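You operate a simulated robot arm through the tools that you are given. There is no shell and no other tool. Be economical: measure what you need, move in short steps, check, and stop when the job is done.

The job below is to be done with a simulated robot arm. You get a single attempt, and the scene is never put back.

Task
Put one of the cans of peaches from the door worktop in the pink muffin tin.

It is judged by the outcome, as a careful person would: the job done as asked, and still so three seconds after it is handed in. It fails if anything else is knocked over, pushed out of place, dropped, spilled or broken.

Robot
A 6-joint arm with a two-finger parallel gripper, fixed in place. Base frame: the origin is at the foot of the arm, x ahead of it, y to its left, z up; the work surface is at about z = 0. Lengths are in m, angles in rad, forces in N, time in s.
With the tool pointing down near the work surface it reaches from about 0.18 to 0.46 m from the base axis. Its first joint turns from -1.222 to 1.222 rad. Payload 1.9 kg.
The TCP is the grasp point between the finger pads, 0.023 m short of the fingertips. In the tool frame z runs along the fingers and y along their closing line. Largest opening 0.094 m; finger width 0.038, thickness 0.01; the body of the gripper, 0.054 by 0.096 m, starts 0.039 m behind the TCP.
Orientation is told as [roll, pitch, yaw] about the base's x, y, z axes, in that order, counted from this pose: with the fingers straight down and closing along the base's y, the tool's x points along the base's -x, its y along +y and its z along -z.

Tools
- The arm moves only by the tool play_rows. Its argument "increments" is a list of rows, each a list of 3 entries, a list of its own where there are three numbers: the turn, a rotation vector about the base's x, y, z in rad, then the shift along the base's x, y, z in m, then the closure, from 0 (fully open) to 1 (shut). In form: [[[ax, ay, az], [dx, dy, dz], jaw], ...]. A call has 1 to 8 rows; each row shifts and turns the commanded pose from where the row before left it. A row lasts 0.2 s, in which the tool goes at most 0.05 m and 0.15 rad; a call with a longer step from one row to the next is refused whole, and so is a gripper value outside its range. Where a pose cannot be reached the arm comes as near as it can. A force on the tool above 40 N (or 10 N above the force at the start of the call, whichever is more), or a blocked arm, ends the call early, and 0.2 s more pass. Each finger travels about 0.108 m/s and halts on what it meets, pressing with about 24 N; the grip force reading is that of the motor and also rises with nothing between the fingers. The clock runs only during rows and for 0.2 s after the last one: add rows that do not move to give the fingers time. The reply holds the time, the measured pose of the TCP, the force on the tool along the base axes, the opening and the grip force, in the units named above and with some noise, and new pictures: "show" is both (left out), scene, wrist or none.
- Cameras (640 x 400 px; columns grow to the right, rows downward): "scene" is fixed at [0.0561, 0.314, 0.4167]; the picture's right is [-0.77, -0.63, 0.00], its down [-0.40, 0.49, -0.77] and it looks along [0.49, -0.60, -0.64] (base axes); focal length 214 px, centre (320, 200). "wrist" rides on the gripper at [0.086, 0.016, -0.074] in the tool frame; the picture's right is [-0.18, 0.98, 0.00], its down [-0.58, -0.11, -0.81] and it looks along [-0.79, -0.15, 0.59] (tool axes); focal length 243 px, centre (320, 200).
- point_at(camera, pixels): for up to 12 pixels [column, row] of the newest picture of that camera ("zoom" is the newest enlarged one), the place [x, y, z] in the base frame of the surface seen there, good to about 0.002 m. It takes no simulated time.
- zoom(camera, box): a new picture of the part [left, top, right, bottom] of that camera's present view, enlarged. It takes no simulated time.
- hand_in(): hands the job in; it is judged then, once.

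Work in short steps. Measure before you move; look again where a grasp or a placing could have gone wrong, and mend it. You have 60 turns and 170 pictures in all, those below and enlarged ones among them. Open the gripper and draw the arm clear of the work before you hand the job in, unless the task says otherwise; then end with one line.

The tools are called after "Emit:" as name(argument=value, ...) on one line, values as JSON. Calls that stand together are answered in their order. play_rows: Moves the arm, as the interface text tells. Its arguments: {"type":"object","properties":{"increments":{"type":"array"},"show":{"type":"string","enum":["both","scene","wrist","none"]}},"required":["increments"]} The other tools are called the same way: point_at (camera, pixels) gives the place of the surface under pixels of a picture; zoom (camera, box) takes an enlarged picture of a part of a camera's view; hand_in () hands the job in.

At the start:

```text
time_s: 0.0
tcp_pos: [0.2675, 0.0471, 0.3086]
tool_rot: [0.0, -0.001, 0.001]
force: [-0.2, 0.3, -0.4]
grip_width: 0.094
finger_force: 0.1
```

scene: 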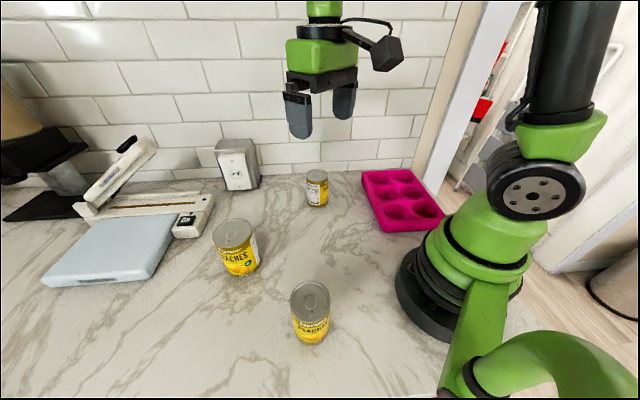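
wrist: 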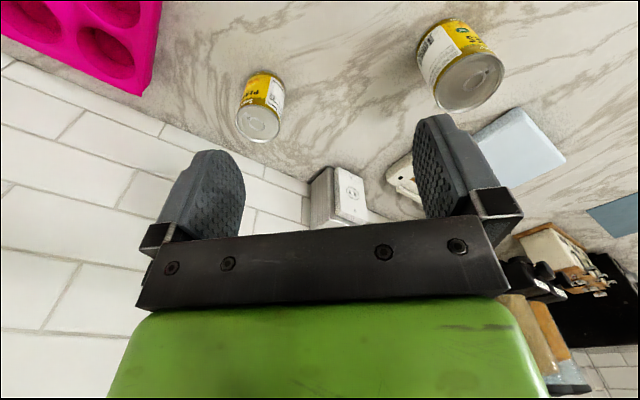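

The scene shows three cans, at about (235,245), (310,310) and (317,188), and the pink tin at (400,200). I'll enlarge them and measure.

Emit:
zoom(camera="scene", box=[200, 150, 460, 350])

Emit:
point_at(camera="scene", pixels=[[232, 234], [310, 300], [317, 174], [317, 207], [310, 342], [240, 276], [380, 181], [405, 178], [390, 195], [421, 191], [401, 212], [427, 208]])

Emit:
zoom(camera="wrist", box=[220, 0, 540, 200])

```text
2.00 times, centred on (330, 250) of scene
```

zoom: 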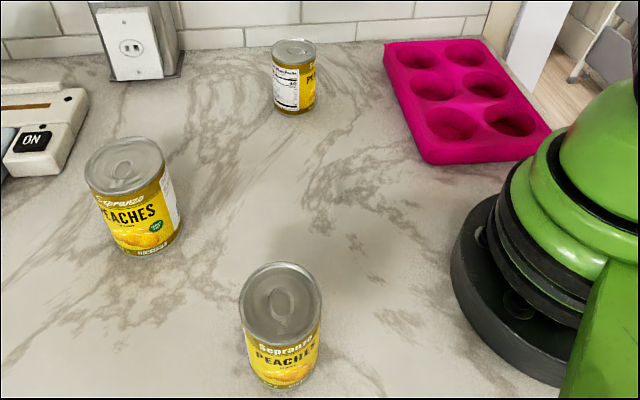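

```text
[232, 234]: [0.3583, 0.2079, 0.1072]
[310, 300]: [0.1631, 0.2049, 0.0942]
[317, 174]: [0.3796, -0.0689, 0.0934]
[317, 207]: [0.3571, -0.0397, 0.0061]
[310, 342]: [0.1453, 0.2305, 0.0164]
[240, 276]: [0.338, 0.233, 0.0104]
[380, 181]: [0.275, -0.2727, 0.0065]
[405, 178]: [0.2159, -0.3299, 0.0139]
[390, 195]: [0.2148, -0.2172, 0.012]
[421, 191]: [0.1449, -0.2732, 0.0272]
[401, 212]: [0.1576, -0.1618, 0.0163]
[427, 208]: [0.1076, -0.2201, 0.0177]
```

```text
2.00 times, centred on (380, 100) of wrist
```

zoom: 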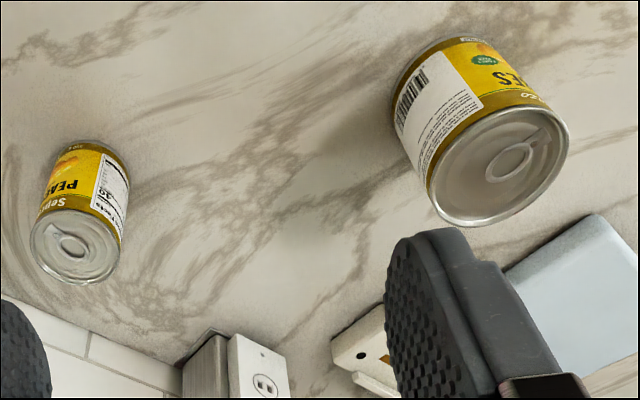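

All three cans read "Peaches"; the small one (zoom (294,75)) is easiest to fit in the tin. I'll measure it and the tin rim and cups.

Emit:
zoom(camera="scene", box=[290, 150, 450, 250])

```text
4.00 times, centred on (370, 200) of scene
```

zoom: 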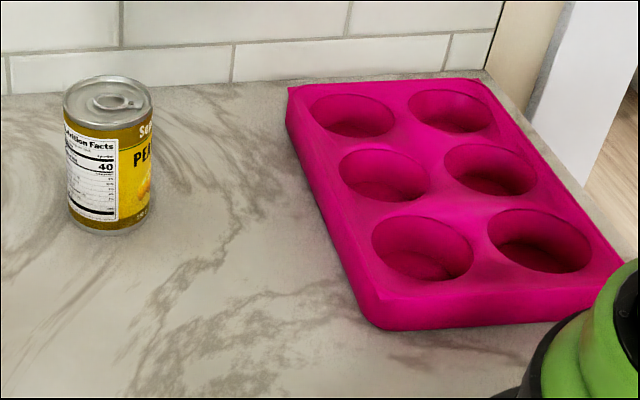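

Next, points on the small can's top rim and on cup rims and floors.

Emit:
point_at(camera="zoom", pixels=[[66, 98], [150, 98], [108, 78], [108, 118], [69, 210], [150, 212], [108, 232], [108, 180], [300, 95], [480, 85], [380, 318], [615, 260]])

Emit:
point_at(camera="zoom", pixels=[[370, 245], [475, 250], [425, 214], [422, 283], [425, 265], [338, 170], [432, 175], [386, 147], [386, 204], [395, 190], [356, 140], [400, 145]])

Emit:
point_at(camera="zoom", pixels=[[307, 115], [397, 115], [352, 94], [350, 139], [355, 130], [352, 115], [443, 168], [537, 172], [490, 143], [490, 197], [490, 185], [484, 240]])

```text
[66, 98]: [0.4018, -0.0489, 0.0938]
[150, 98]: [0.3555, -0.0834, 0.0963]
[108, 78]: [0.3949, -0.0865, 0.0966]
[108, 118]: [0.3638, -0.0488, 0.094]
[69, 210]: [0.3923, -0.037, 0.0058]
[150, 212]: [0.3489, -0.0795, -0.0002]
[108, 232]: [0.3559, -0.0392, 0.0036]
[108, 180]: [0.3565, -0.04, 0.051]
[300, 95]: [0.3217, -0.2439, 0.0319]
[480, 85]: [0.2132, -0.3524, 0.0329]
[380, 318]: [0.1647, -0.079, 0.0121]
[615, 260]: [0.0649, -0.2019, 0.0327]
```

```text
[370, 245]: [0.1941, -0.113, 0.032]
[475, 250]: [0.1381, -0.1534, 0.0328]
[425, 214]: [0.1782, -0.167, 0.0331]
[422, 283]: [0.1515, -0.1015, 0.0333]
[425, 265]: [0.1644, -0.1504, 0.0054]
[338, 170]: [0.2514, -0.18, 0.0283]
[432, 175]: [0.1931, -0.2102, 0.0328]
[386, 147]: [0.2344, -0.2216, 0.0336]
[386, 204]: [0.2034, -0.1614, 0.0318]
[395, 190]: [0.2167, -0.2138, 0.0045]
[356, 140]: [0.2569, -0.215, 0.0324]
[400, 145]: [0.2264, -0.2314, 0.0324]
```

```text
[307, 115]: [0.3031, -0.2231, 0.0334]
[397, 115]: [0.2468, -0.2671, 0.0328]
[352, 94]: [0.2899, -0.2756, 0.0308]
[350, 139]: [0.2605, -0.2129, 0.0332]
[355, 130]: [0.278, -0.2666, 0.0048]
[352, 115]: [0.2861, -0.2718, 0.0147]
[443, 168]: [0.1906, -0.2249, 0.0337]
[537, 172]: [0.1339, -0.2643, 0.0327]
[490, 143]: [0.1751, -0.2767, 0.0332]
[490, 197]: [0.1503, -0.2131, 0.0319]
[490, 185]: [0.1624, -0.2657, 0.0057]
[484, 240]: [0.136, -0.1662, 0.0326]
```

Can: radius ~0.03, centre ~(0.376,-0.063), top 0.095. Middle cup: centre ~(0.2205,-0.193), rim radius 0.033. I'll check the wall's clearance.

Emit:
point_at(camera="scene", pixels=[[290, 169], [350, 167], [345, 130], [300, 130], [318, 140], [370, 168], [250, 150], [258, 183], [410, 165], [330, 20]])

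Emit:
point_at(camera="wrist", pixels=[[240, 118], [278, 125], [260, 142], [258, 110], [249, 76], [285, 85], [262, 70], [258, 124]])

```text
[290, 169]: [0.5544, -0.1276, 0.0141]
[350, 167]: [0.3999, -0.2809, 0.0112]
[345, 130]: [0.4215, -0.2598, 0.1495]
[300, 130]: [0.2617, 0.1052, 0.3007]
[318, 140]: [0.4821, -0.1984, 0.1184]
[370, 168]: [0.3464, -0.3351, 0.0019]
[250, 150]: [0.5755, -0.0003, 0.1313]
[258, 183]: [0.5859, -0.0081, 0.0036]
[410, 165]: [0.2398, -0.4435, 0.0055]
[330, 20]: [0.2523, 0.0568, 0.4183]
```

```text
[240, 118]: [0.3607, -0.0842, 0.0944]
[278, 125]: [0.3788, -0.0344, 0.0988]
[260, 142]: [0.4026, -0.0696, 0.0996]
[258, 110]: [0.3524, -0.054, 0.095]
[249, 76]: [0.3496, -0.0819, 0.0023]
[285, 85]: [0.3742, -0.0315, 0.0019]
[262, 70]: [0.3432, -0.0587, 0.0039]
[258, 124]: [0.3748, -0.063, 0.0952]
```

The wall lies 0.17 m beyond the can, so there's clearance. I'll move above the can at z≈0.19, fingers closing along y.

Emit:
play_rows(increments=[[[0, 0, 0], [0.022, -0.022, -0.02], 0], [[0, 0, 0], [0.022, -0.022, -0.024], 0], [[0, 0, 0], [0.022, -0.022, -0.025], 0], [[0, 0, 0], [0.022, -0.022, -0.025], 0], [[0, 0, 0], [0.0205, -0.021, -0.025], 0], [[0, 0, 0], [0, 0, 0], 0]])

```text
time_s: 1.4
tcp_pos: [0.3761, -0.0606, 0.1886]
tool_rot: [0.002, 0.0, 0.0]
force: [-0.3, 0.1, -0.6]
grip_width: 0.0941
finger_force: 0.0
```

scene: 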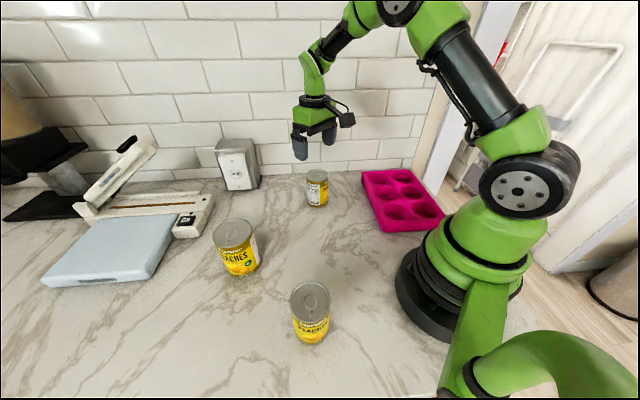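
wrist: 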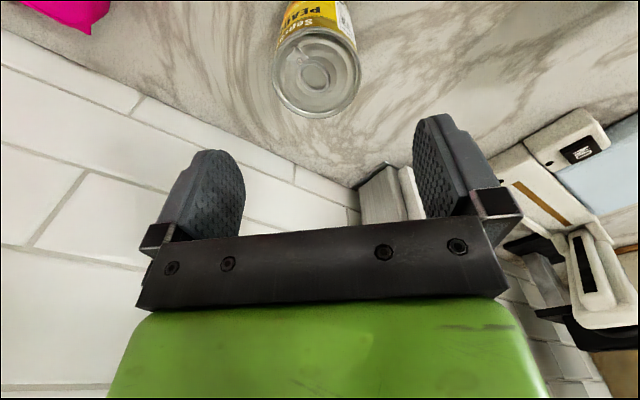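

The can lid sits at wrist (317,72), between the fingers. I'll re-measure the rim from here before descending.

Emit:
point_at(camera="wrist", pixels=[[275, 75], [359, 70], [312, 115], [314, 32], [317, 72], [282, 20], [352, 20]])

```text
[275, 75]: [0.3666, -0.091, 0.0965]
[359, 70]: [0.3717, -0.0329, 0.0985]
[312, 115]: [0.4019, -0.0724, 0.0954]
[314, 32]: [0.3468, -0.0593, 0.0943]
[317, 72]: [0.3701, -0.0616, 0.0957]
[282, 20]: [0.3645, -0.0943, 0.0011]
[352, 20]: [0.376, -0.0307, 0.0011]
```

The can's centre is (0.3745,-0.062) and its diameter ~0.057. I'll descend to z≈0.065.

Emit:
play_rows(increments=[[[0, 0, 0], [-0.001, -0.001, -0.035], 0], [[0, 0, 0], [0, 0, -0.035], 0], [[0, 0, 0], [0, 0, -0.03], 0], [[0, 0, 0], [0, 0, -0.023], 0], [[0, 0, 0], [0, 0, 0], 0]])

```text
time_s: 2.6
tcp_pos: [0.374, -0.0633, 0.0655]
tool_rot: [0.0, 0.0, 0.0]
force: [-0.2, 0.5, 0.4]
grip_width: 0.0941
finger_force: 0.1
```

scene: 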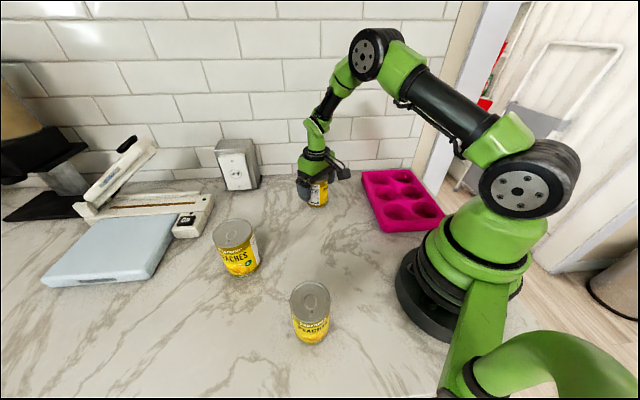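
wrist: 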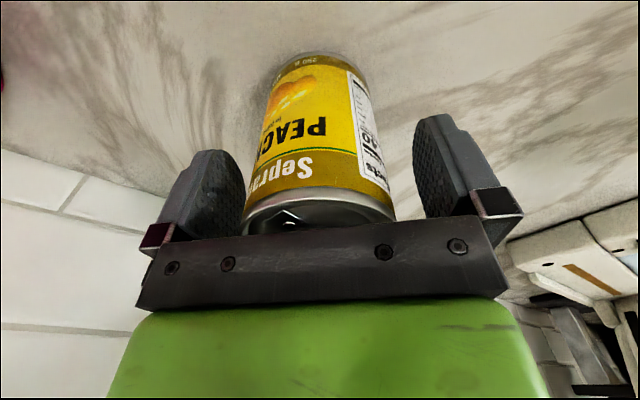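

The can stands between the fingers (wrist (318,140)), with no contact. I'll close on it, then lift slightly.

Emit:
play_rows(increments=[[[0, 0, 0], [0, 0, 0], 0.3], [[0, 0, 0], [0, 0, 0], 0.6], [[0, 0, 0], [0, 0, 0], 0.6], [[0, 0, 0], [0, 0, 0], 0.6], [[0, 0, 0], [0, 0, 0.02], 0.6], [[0, 0, 0], [0, 0, 0.03], 0.6], [[0, 0, 0], [0, 0, 0], 0.6]])

```text
time_s: 4.2
tcp_pos: [0.3729, -0.0629, 0.118]
tool_rot: [0.001, 0.0, 0.0]
force: [0.0, -0.4, -2.0]
grip_width: 0.0618
finger_force: 23.9
```

scene: 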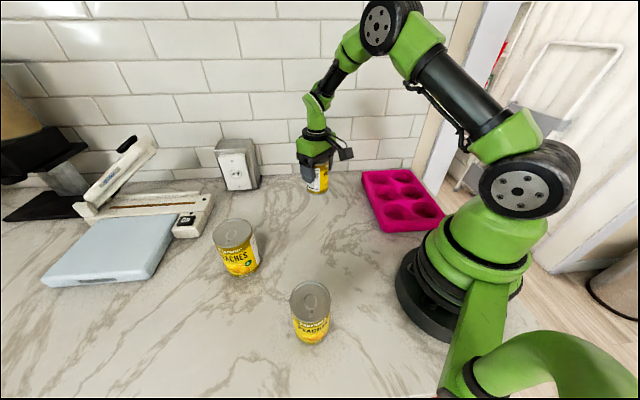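
wrist: 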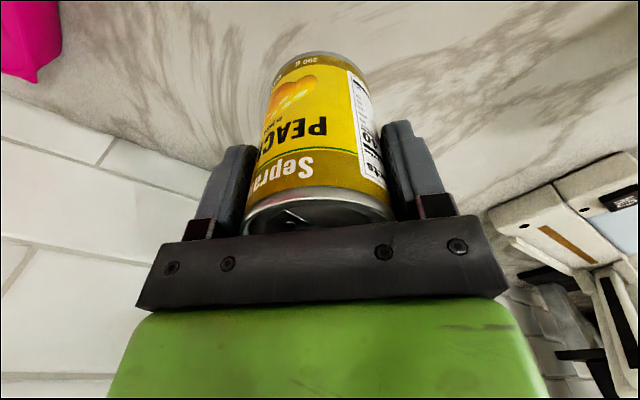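

Held: width 0.0618, the label moved up with the gripper. I'll carry it above the middle cup at (0.2205,-0.193).

Emit:
play_rows(increments=[[[0, 0, 0], [0, 0, 0.035], 0.6], [[0, 0, 0], [-0.03, -0.026, 0], 0.6], [[0, 0, 0], [-0.03, -0.026, 0], 0.6], [[0, 0, 0], [-0.03, -0.026, 0], 0.6], [[0, 0, 0], [-0.031, -0.026, 0], 0.6], [[0, 0, 0], [-0.0315, -0.026, 0], 0.6], [[0, 0, 0], [0, 0, 0], 0.6]])

```text
time_s: 5.8
tcp_pos: [0.2218, -0.1952, 0.1529]
tool_rot: [-0.001, 0.0, -0.001]
force: [0.0, -0.3, -3.6]
grip_width: 0.0615
finger_force: 24.3
```

scene: 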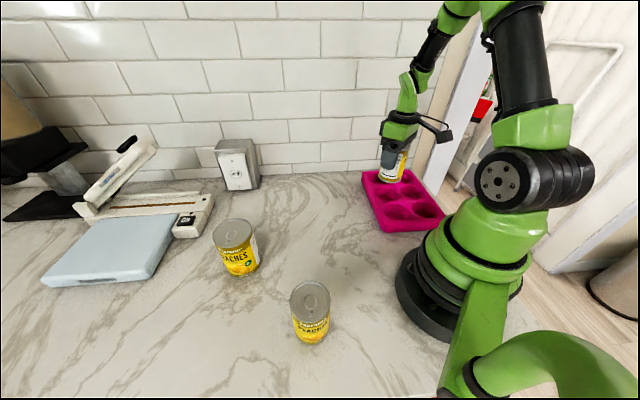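
wrist: 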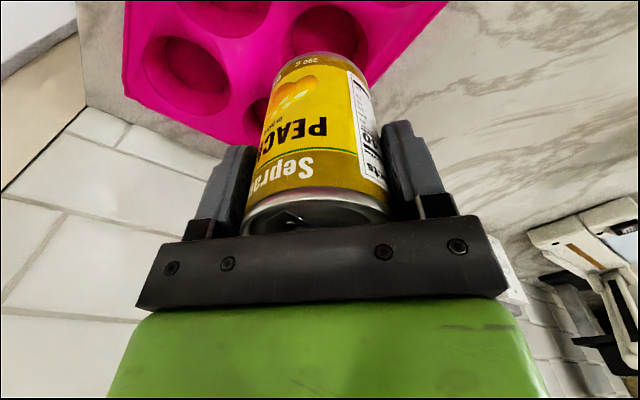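

The can hangs above the tin. I'll use both views to refine the cup centre under it.

Emit:
zoom(camera="scene", box=[350, 140, 450, 240])

Emit:
point_at(camera="wrist", pixels=[[330, 30], [290, 35], [367, 35], [185, 75], [143, 75], [228, 85], [260, 105], [355, 60]])

```text
4.00 times, centred on (400, 190) of scene
```

zoom: 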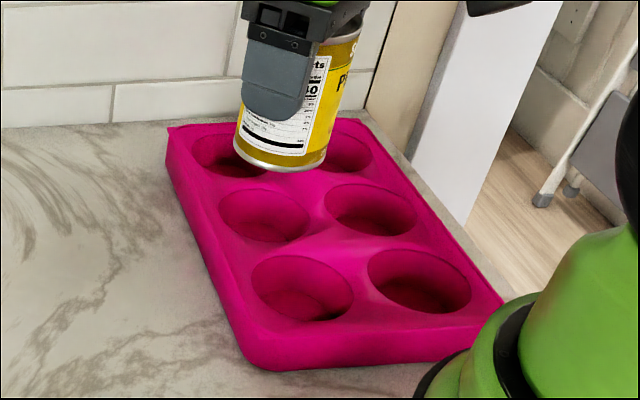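

```text
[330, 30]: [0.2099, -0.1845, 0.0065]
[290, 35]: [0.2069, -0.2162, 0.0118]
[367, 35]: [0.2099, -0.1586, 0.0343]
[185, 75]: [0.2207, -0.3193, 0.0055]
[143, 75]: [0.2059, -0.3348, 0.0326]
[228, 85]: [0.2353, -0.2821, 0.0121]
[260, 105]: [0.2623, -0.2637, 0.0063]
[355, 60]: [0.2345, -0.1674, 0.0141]
```

The target cup is at zoom (264,215) and unobstructed; I'll sample its rim and floor.

Emit:
point_at(camera="zoom", pixels=[[217, 212], [313, 218], [265, 186], [262, 246], [232, 193], [300, 196], [228, 234], [298, 238], [265, 235], [240, 225], [285, 230], [290, 215]])

```text
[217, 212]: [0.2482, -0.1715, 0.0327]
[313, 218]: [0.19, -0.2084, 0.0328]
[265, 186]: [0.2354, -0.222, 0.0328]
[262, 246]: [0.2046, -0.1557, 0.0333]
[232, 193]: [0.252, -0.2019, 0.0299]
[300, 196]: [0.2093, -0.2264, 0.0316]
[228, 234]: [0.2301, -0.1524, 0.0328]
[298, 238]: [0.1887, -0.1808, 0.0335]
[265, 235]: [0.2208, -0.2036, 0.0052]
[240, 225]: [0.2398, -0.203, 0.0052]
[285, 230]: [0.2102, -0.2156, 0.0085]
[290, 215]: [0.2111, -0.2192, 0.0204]
```

The cup centre is (0.2198,-0.190), rim radius ~0.036, tapering to ~0.026. I'll shift slightly and lower to z≈0.108 (can bottom just above the rim) for a check.

Emit:
play_rows(increments=[[[0, 0, 0], [-0.002, 0.004, -0.02], 0.6], [[0, 0, 0], [0, 0, -0.025], 0.6], [[0, 0, 0], [0, 0, 0], 0.6], [[0, 0, 0], [0, 0, 0], 0.6]])

Emit:
zoom(camera="scene", box=[350, 140, 450, 240])

```text
time_s: 6.8
tcp_pos: [0.2205, -0.1891, 0.1077]
tool_rot: [0.001, 0.001, -0.001]
force: [0.1, -0.6, -3.1]
grip_width: 0.0614
finger_force: 24.2
```

scene: 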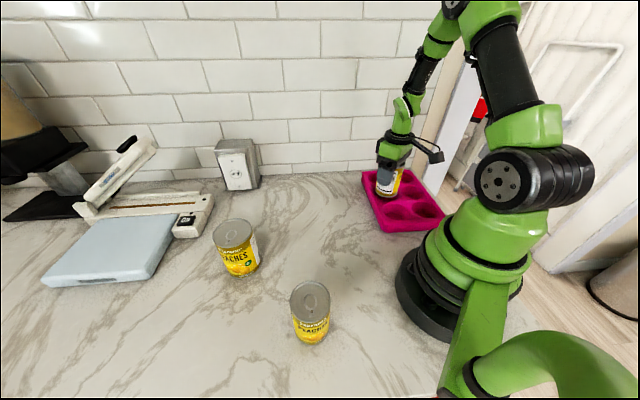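
wrist: 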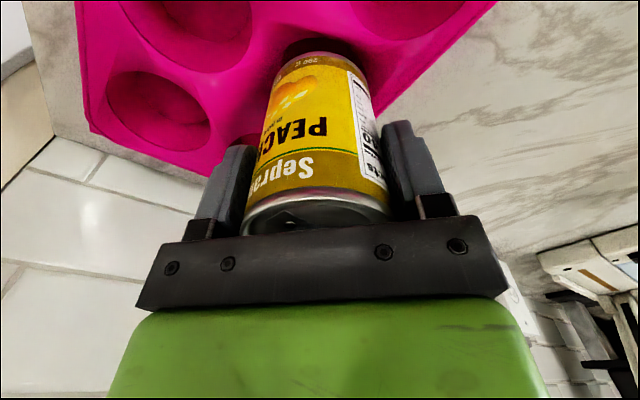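

```text
4.00 times, centred on (400, 190) of scene
```

zoom: 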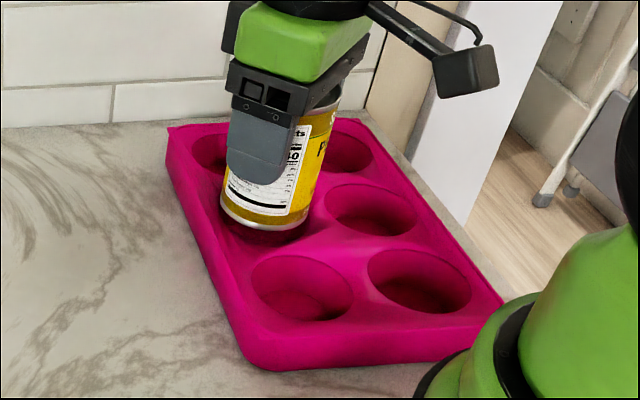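

The can is centred over the cup (zoom (264,215)). I'll lower in small steps until it takes contact.

Emit:
play_rows(increments=[[[0, 0, 0], [0, 0, -0.008], 0.6], [[0, 0, 0], [0, 0, -0.006], 0.6], [[0, 0, 0], [0, 0, -0.005], 0.6], [[0, 0, 0], [0, 0, 0], 0.6]])

Emit:
zoom(camera="scene", box=[350, 140, 450, 240])

```text
time_s: 7.8
tcp_pos: [0.2198, -0.1905, 0.0885]
tool_rot: [-0.002, -0.001, 0.0]
force: [-0.3, -0.4, -3.0]
grip_width: 0.0617
finger_force: 24.1
```

scene: 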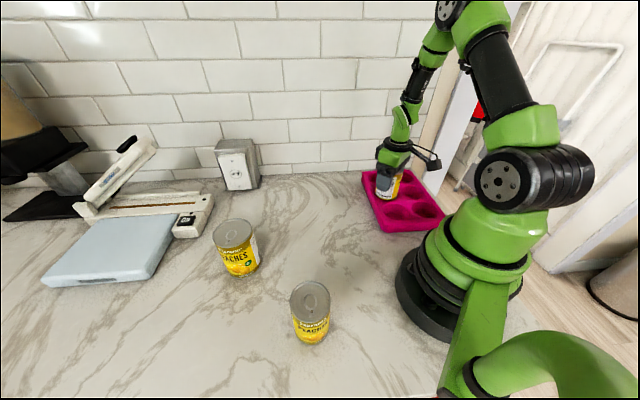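
wrist: 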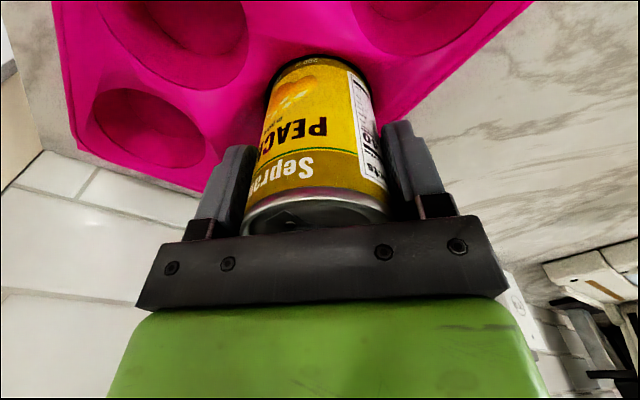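

```text
4.00 times, centred on (400, 190) of scene
```

zoom: 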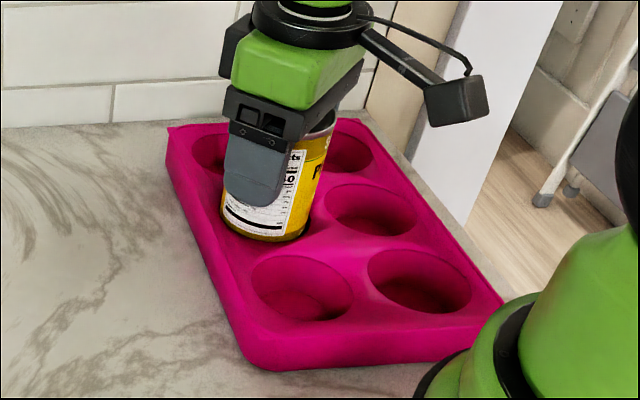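

The can has entered the cup with no contact yet (force -3 N is its weight). I'll continue in 2–3 mm steps.

Emit:
play_rows(increments=[[[0, 0, 0], [0, 0, -0.003], 0.6], [[0, 0, 0], [0, 0, -0.002], 0.6], [[0, 0, 0], [0, 0, 0], 0.6]], show="none")

```text
time_s: 8.6
tcp_pos: [0.2193, -0.1905, 0.084]
tool_rot: [0.0, 0.0, 0.0]
force: [0.5, -0.7, -3.1]
grip_width: 0.0612
finger_force: 24.0
```

No contact yet; going on down.

Emit:
play_rows(increments=[[[0, 0, 0], [0, 0, -0.002], 0.6], [[0, 0, 0], [0, 0, -0.002], 0.6], [[0, 0, 0], [0, 0, 0], 0.6]], show="none")

```text
time_s: 9.4
tcp_pos: [0.2197, -0.1899, 0.0793]
tool_rot: [0.0, 0.0, 0.0]
force: [0.7, 0.4, -2.6]
grip_width: 0.0618
finger_force: 24.3
```

Still carrying most of the weight; a few more millimetres.

Emit:
play_rows(increments=[[[0, 0, 0], [0, 0, -0.002], 0.6], [[0, 0, 0], [0, 0, -0.002], 0.6], [[0, 0, 0], [0, 0, 0], 0.6]], show="both")

Emit:
zoom(camera="scene", box=[350, 140, 450, 240])

```text
time_s: 10.2
tcp_pos: [0.2201, -0.1892, 0.0736]
tool_rot: [0.0, 0.002, -0.001]
force: [-0.5, 0.1, -3.2]
grip_width: 0.0619
finger_force: 24.0
```

scene: 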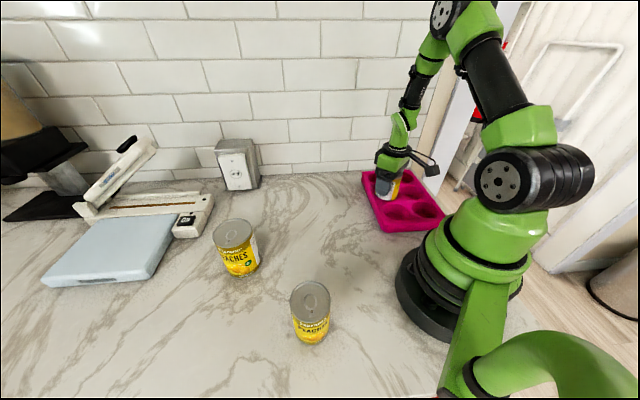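
wrist: 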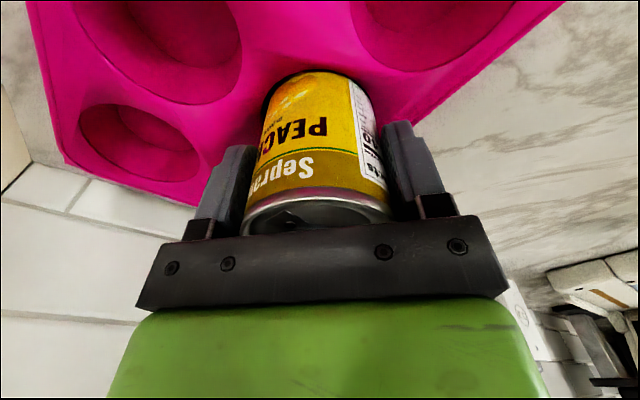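

```text
4.00 times, centred on (400, 190) of scene
```

zoom: 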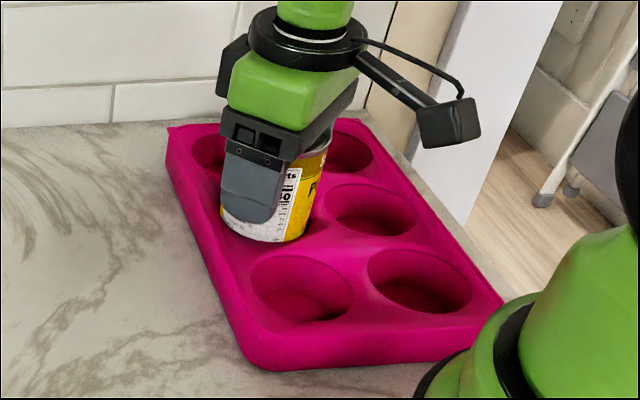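

The can is deep in the cup, bottom at about 0.008, with the floor at ~0.005. A few last fine steps.

Emit:
play_rows(increments=[[[0, 0, 0], [0, 0, -0.0015], 0.6], [[0, 0, 0], [0, 0, -0.001], 0.6], [[0, 0, 0], [0, 0, 0], 0.6]], show="none")

```text
time_s: 11.0
tcp_pos: [0.2188, -0.1896, 0.0724]
tool_rot: [-0.001, -0.001, -0.001]
force: [0.6, 0.4, -3.7]
grip_width: 0.0619
finger_force: 23.8
```

Still free; lowering a little more.

Emit:
play_rows(increments=[[[0, 0, 0], [0, 0, -0.0015], 0.6], [[0, 0, 0], [0, 0, -0.001], 0.6], [[0, 0, 0], [0, 0, 0], 0.6]], show="none")

```text
time_s: 11.8
tcp_pos: [0.2202, -0.1903, 0.0702]
tool_rot: [0.001, 0.0, 0.002]
force: [-0.7, -0.5, -3.0]
grip_width: 0.0616
finger_force: 24.0
```

Not yet in contact; two more millimetres.

Emit:
play_rows(increments=[[[0, 0, 0], [0, 0, -0.001], 0.6], [[0, 0, 0], [0, 0, -0.001], 0.6], [[0, 0, 0], [0, 0, 0], 0.6]], show="none")

```text
time_s: 12.6
tcp_pos: [0.219, -0.1899, 0.0681]
tool_rot: [-0.002, -0.003, -0.001]
force: [3.7, 11.6, 24.3]
grip_width: 0.0618
finger_force: 24.0
```

Contact: 24 N upward, so the can is seated. I'll ease up 1 mm to relieve the force, then open gradually.

Emit:
play_rows(increments=[[[0, 0, 0], [0, 0, 0.001], 0.6], [[0, 0, 0], [0, 0, 0], 0.3], [[0, 0, 0], [0, 0, 0], 0.15], [[0, 0, 0], [0, 0, 0], 0.0], [[0, 0, 0], [0, 0, 0], 0.0]])

```text
time_s: 13.8
tcp_pos: [0.2195, -0.1896, 0.0689]
tool_rot: [-0.001, 0.0, 0.0]
force: [1.1, 0.1, -0.1]
grip_width: 0.094
finger_force: 0.0
```

scene: 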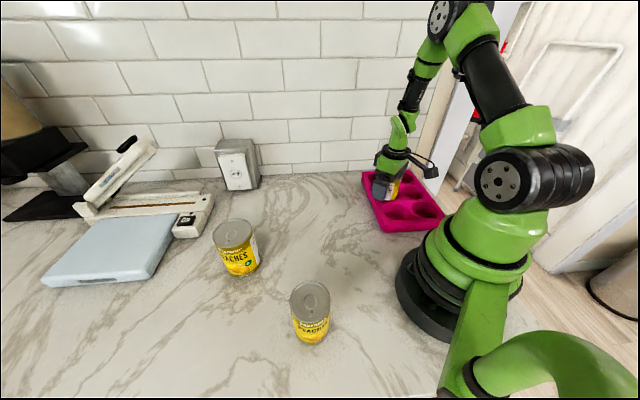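
wrist: 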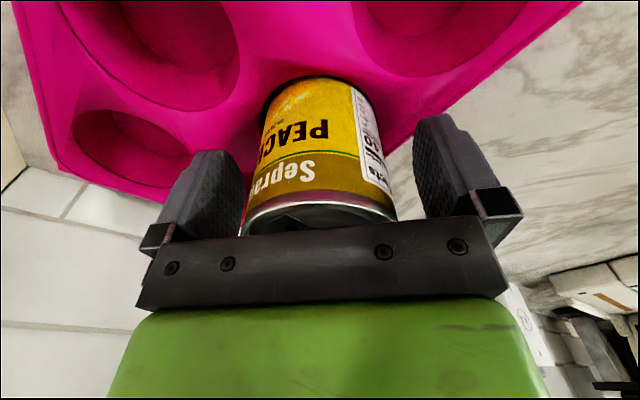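

The fingers are open and the can stands upright in the cup. I'll raise the arm straight up.

Emit:
play_rows(increments=[[[0, 0, 0], [0, 0, 0.02], 0], [[0, 0, 0], [0, 0, 0.03], 0], [[0, 0, 0], [0, 0, 0.04], 0], [[0, 0, 0], [0, 0, 0.04], 0], [[0, 0, 0], [0.03, 0.02, 0.02], 0], [[0, 0, 0], [0.03, 0.03, 0], 0], [[0, 0, 0], [0.02, 0.04, 0], 0], [[0, 0, 0], [0, 0, 0], 0]])

Emit:
zoom(camera="scene", box=[350, 140, 450, 240])

```text
time_s: 15.6
tcp_pos: [0.3, -0.0996, 0.2209]
tool_rot: [0.001, -0.002, 0.0]
force: [-0.6, 0.4, -0.3]
grip_width: 0.094
finger_force: 0.0
```

scene: 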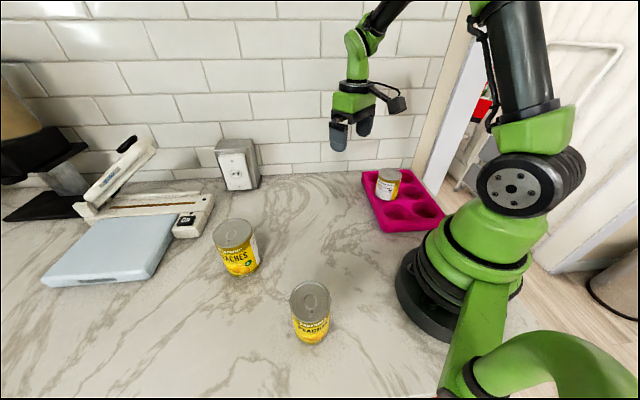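
wrist: 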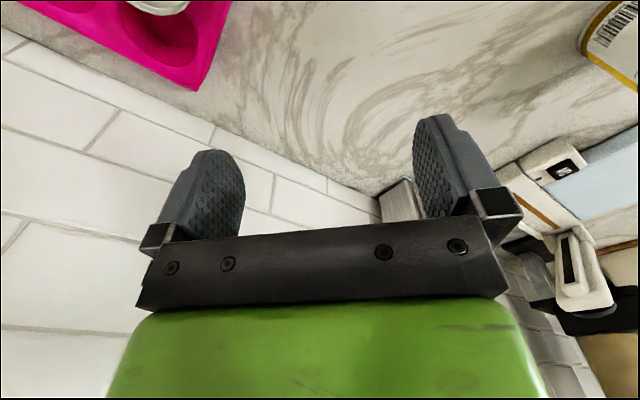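

```text
4.00 times, centred on (400, 190) of scene
```

zoom: 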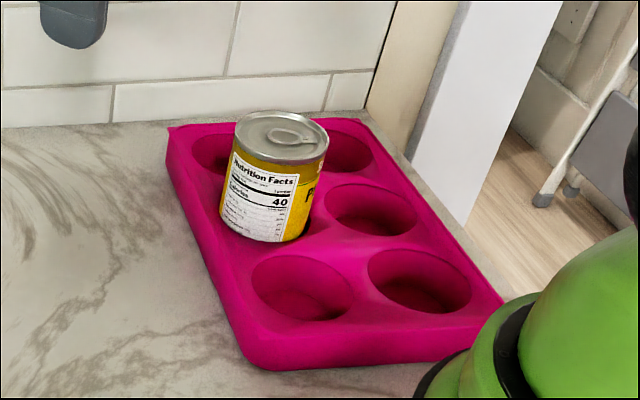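

The can stands upright in the cup (zoom (270,180)), the tin has not moved, and the arm is clear with the gripper open. Handing in.

Emit:
hand_in()

```text
The job is handed in.
```

The smallest can of peaches is standing upright in a cup of the pink muffin tin; nothing else was moved, and the arm is clear with the gripper open.
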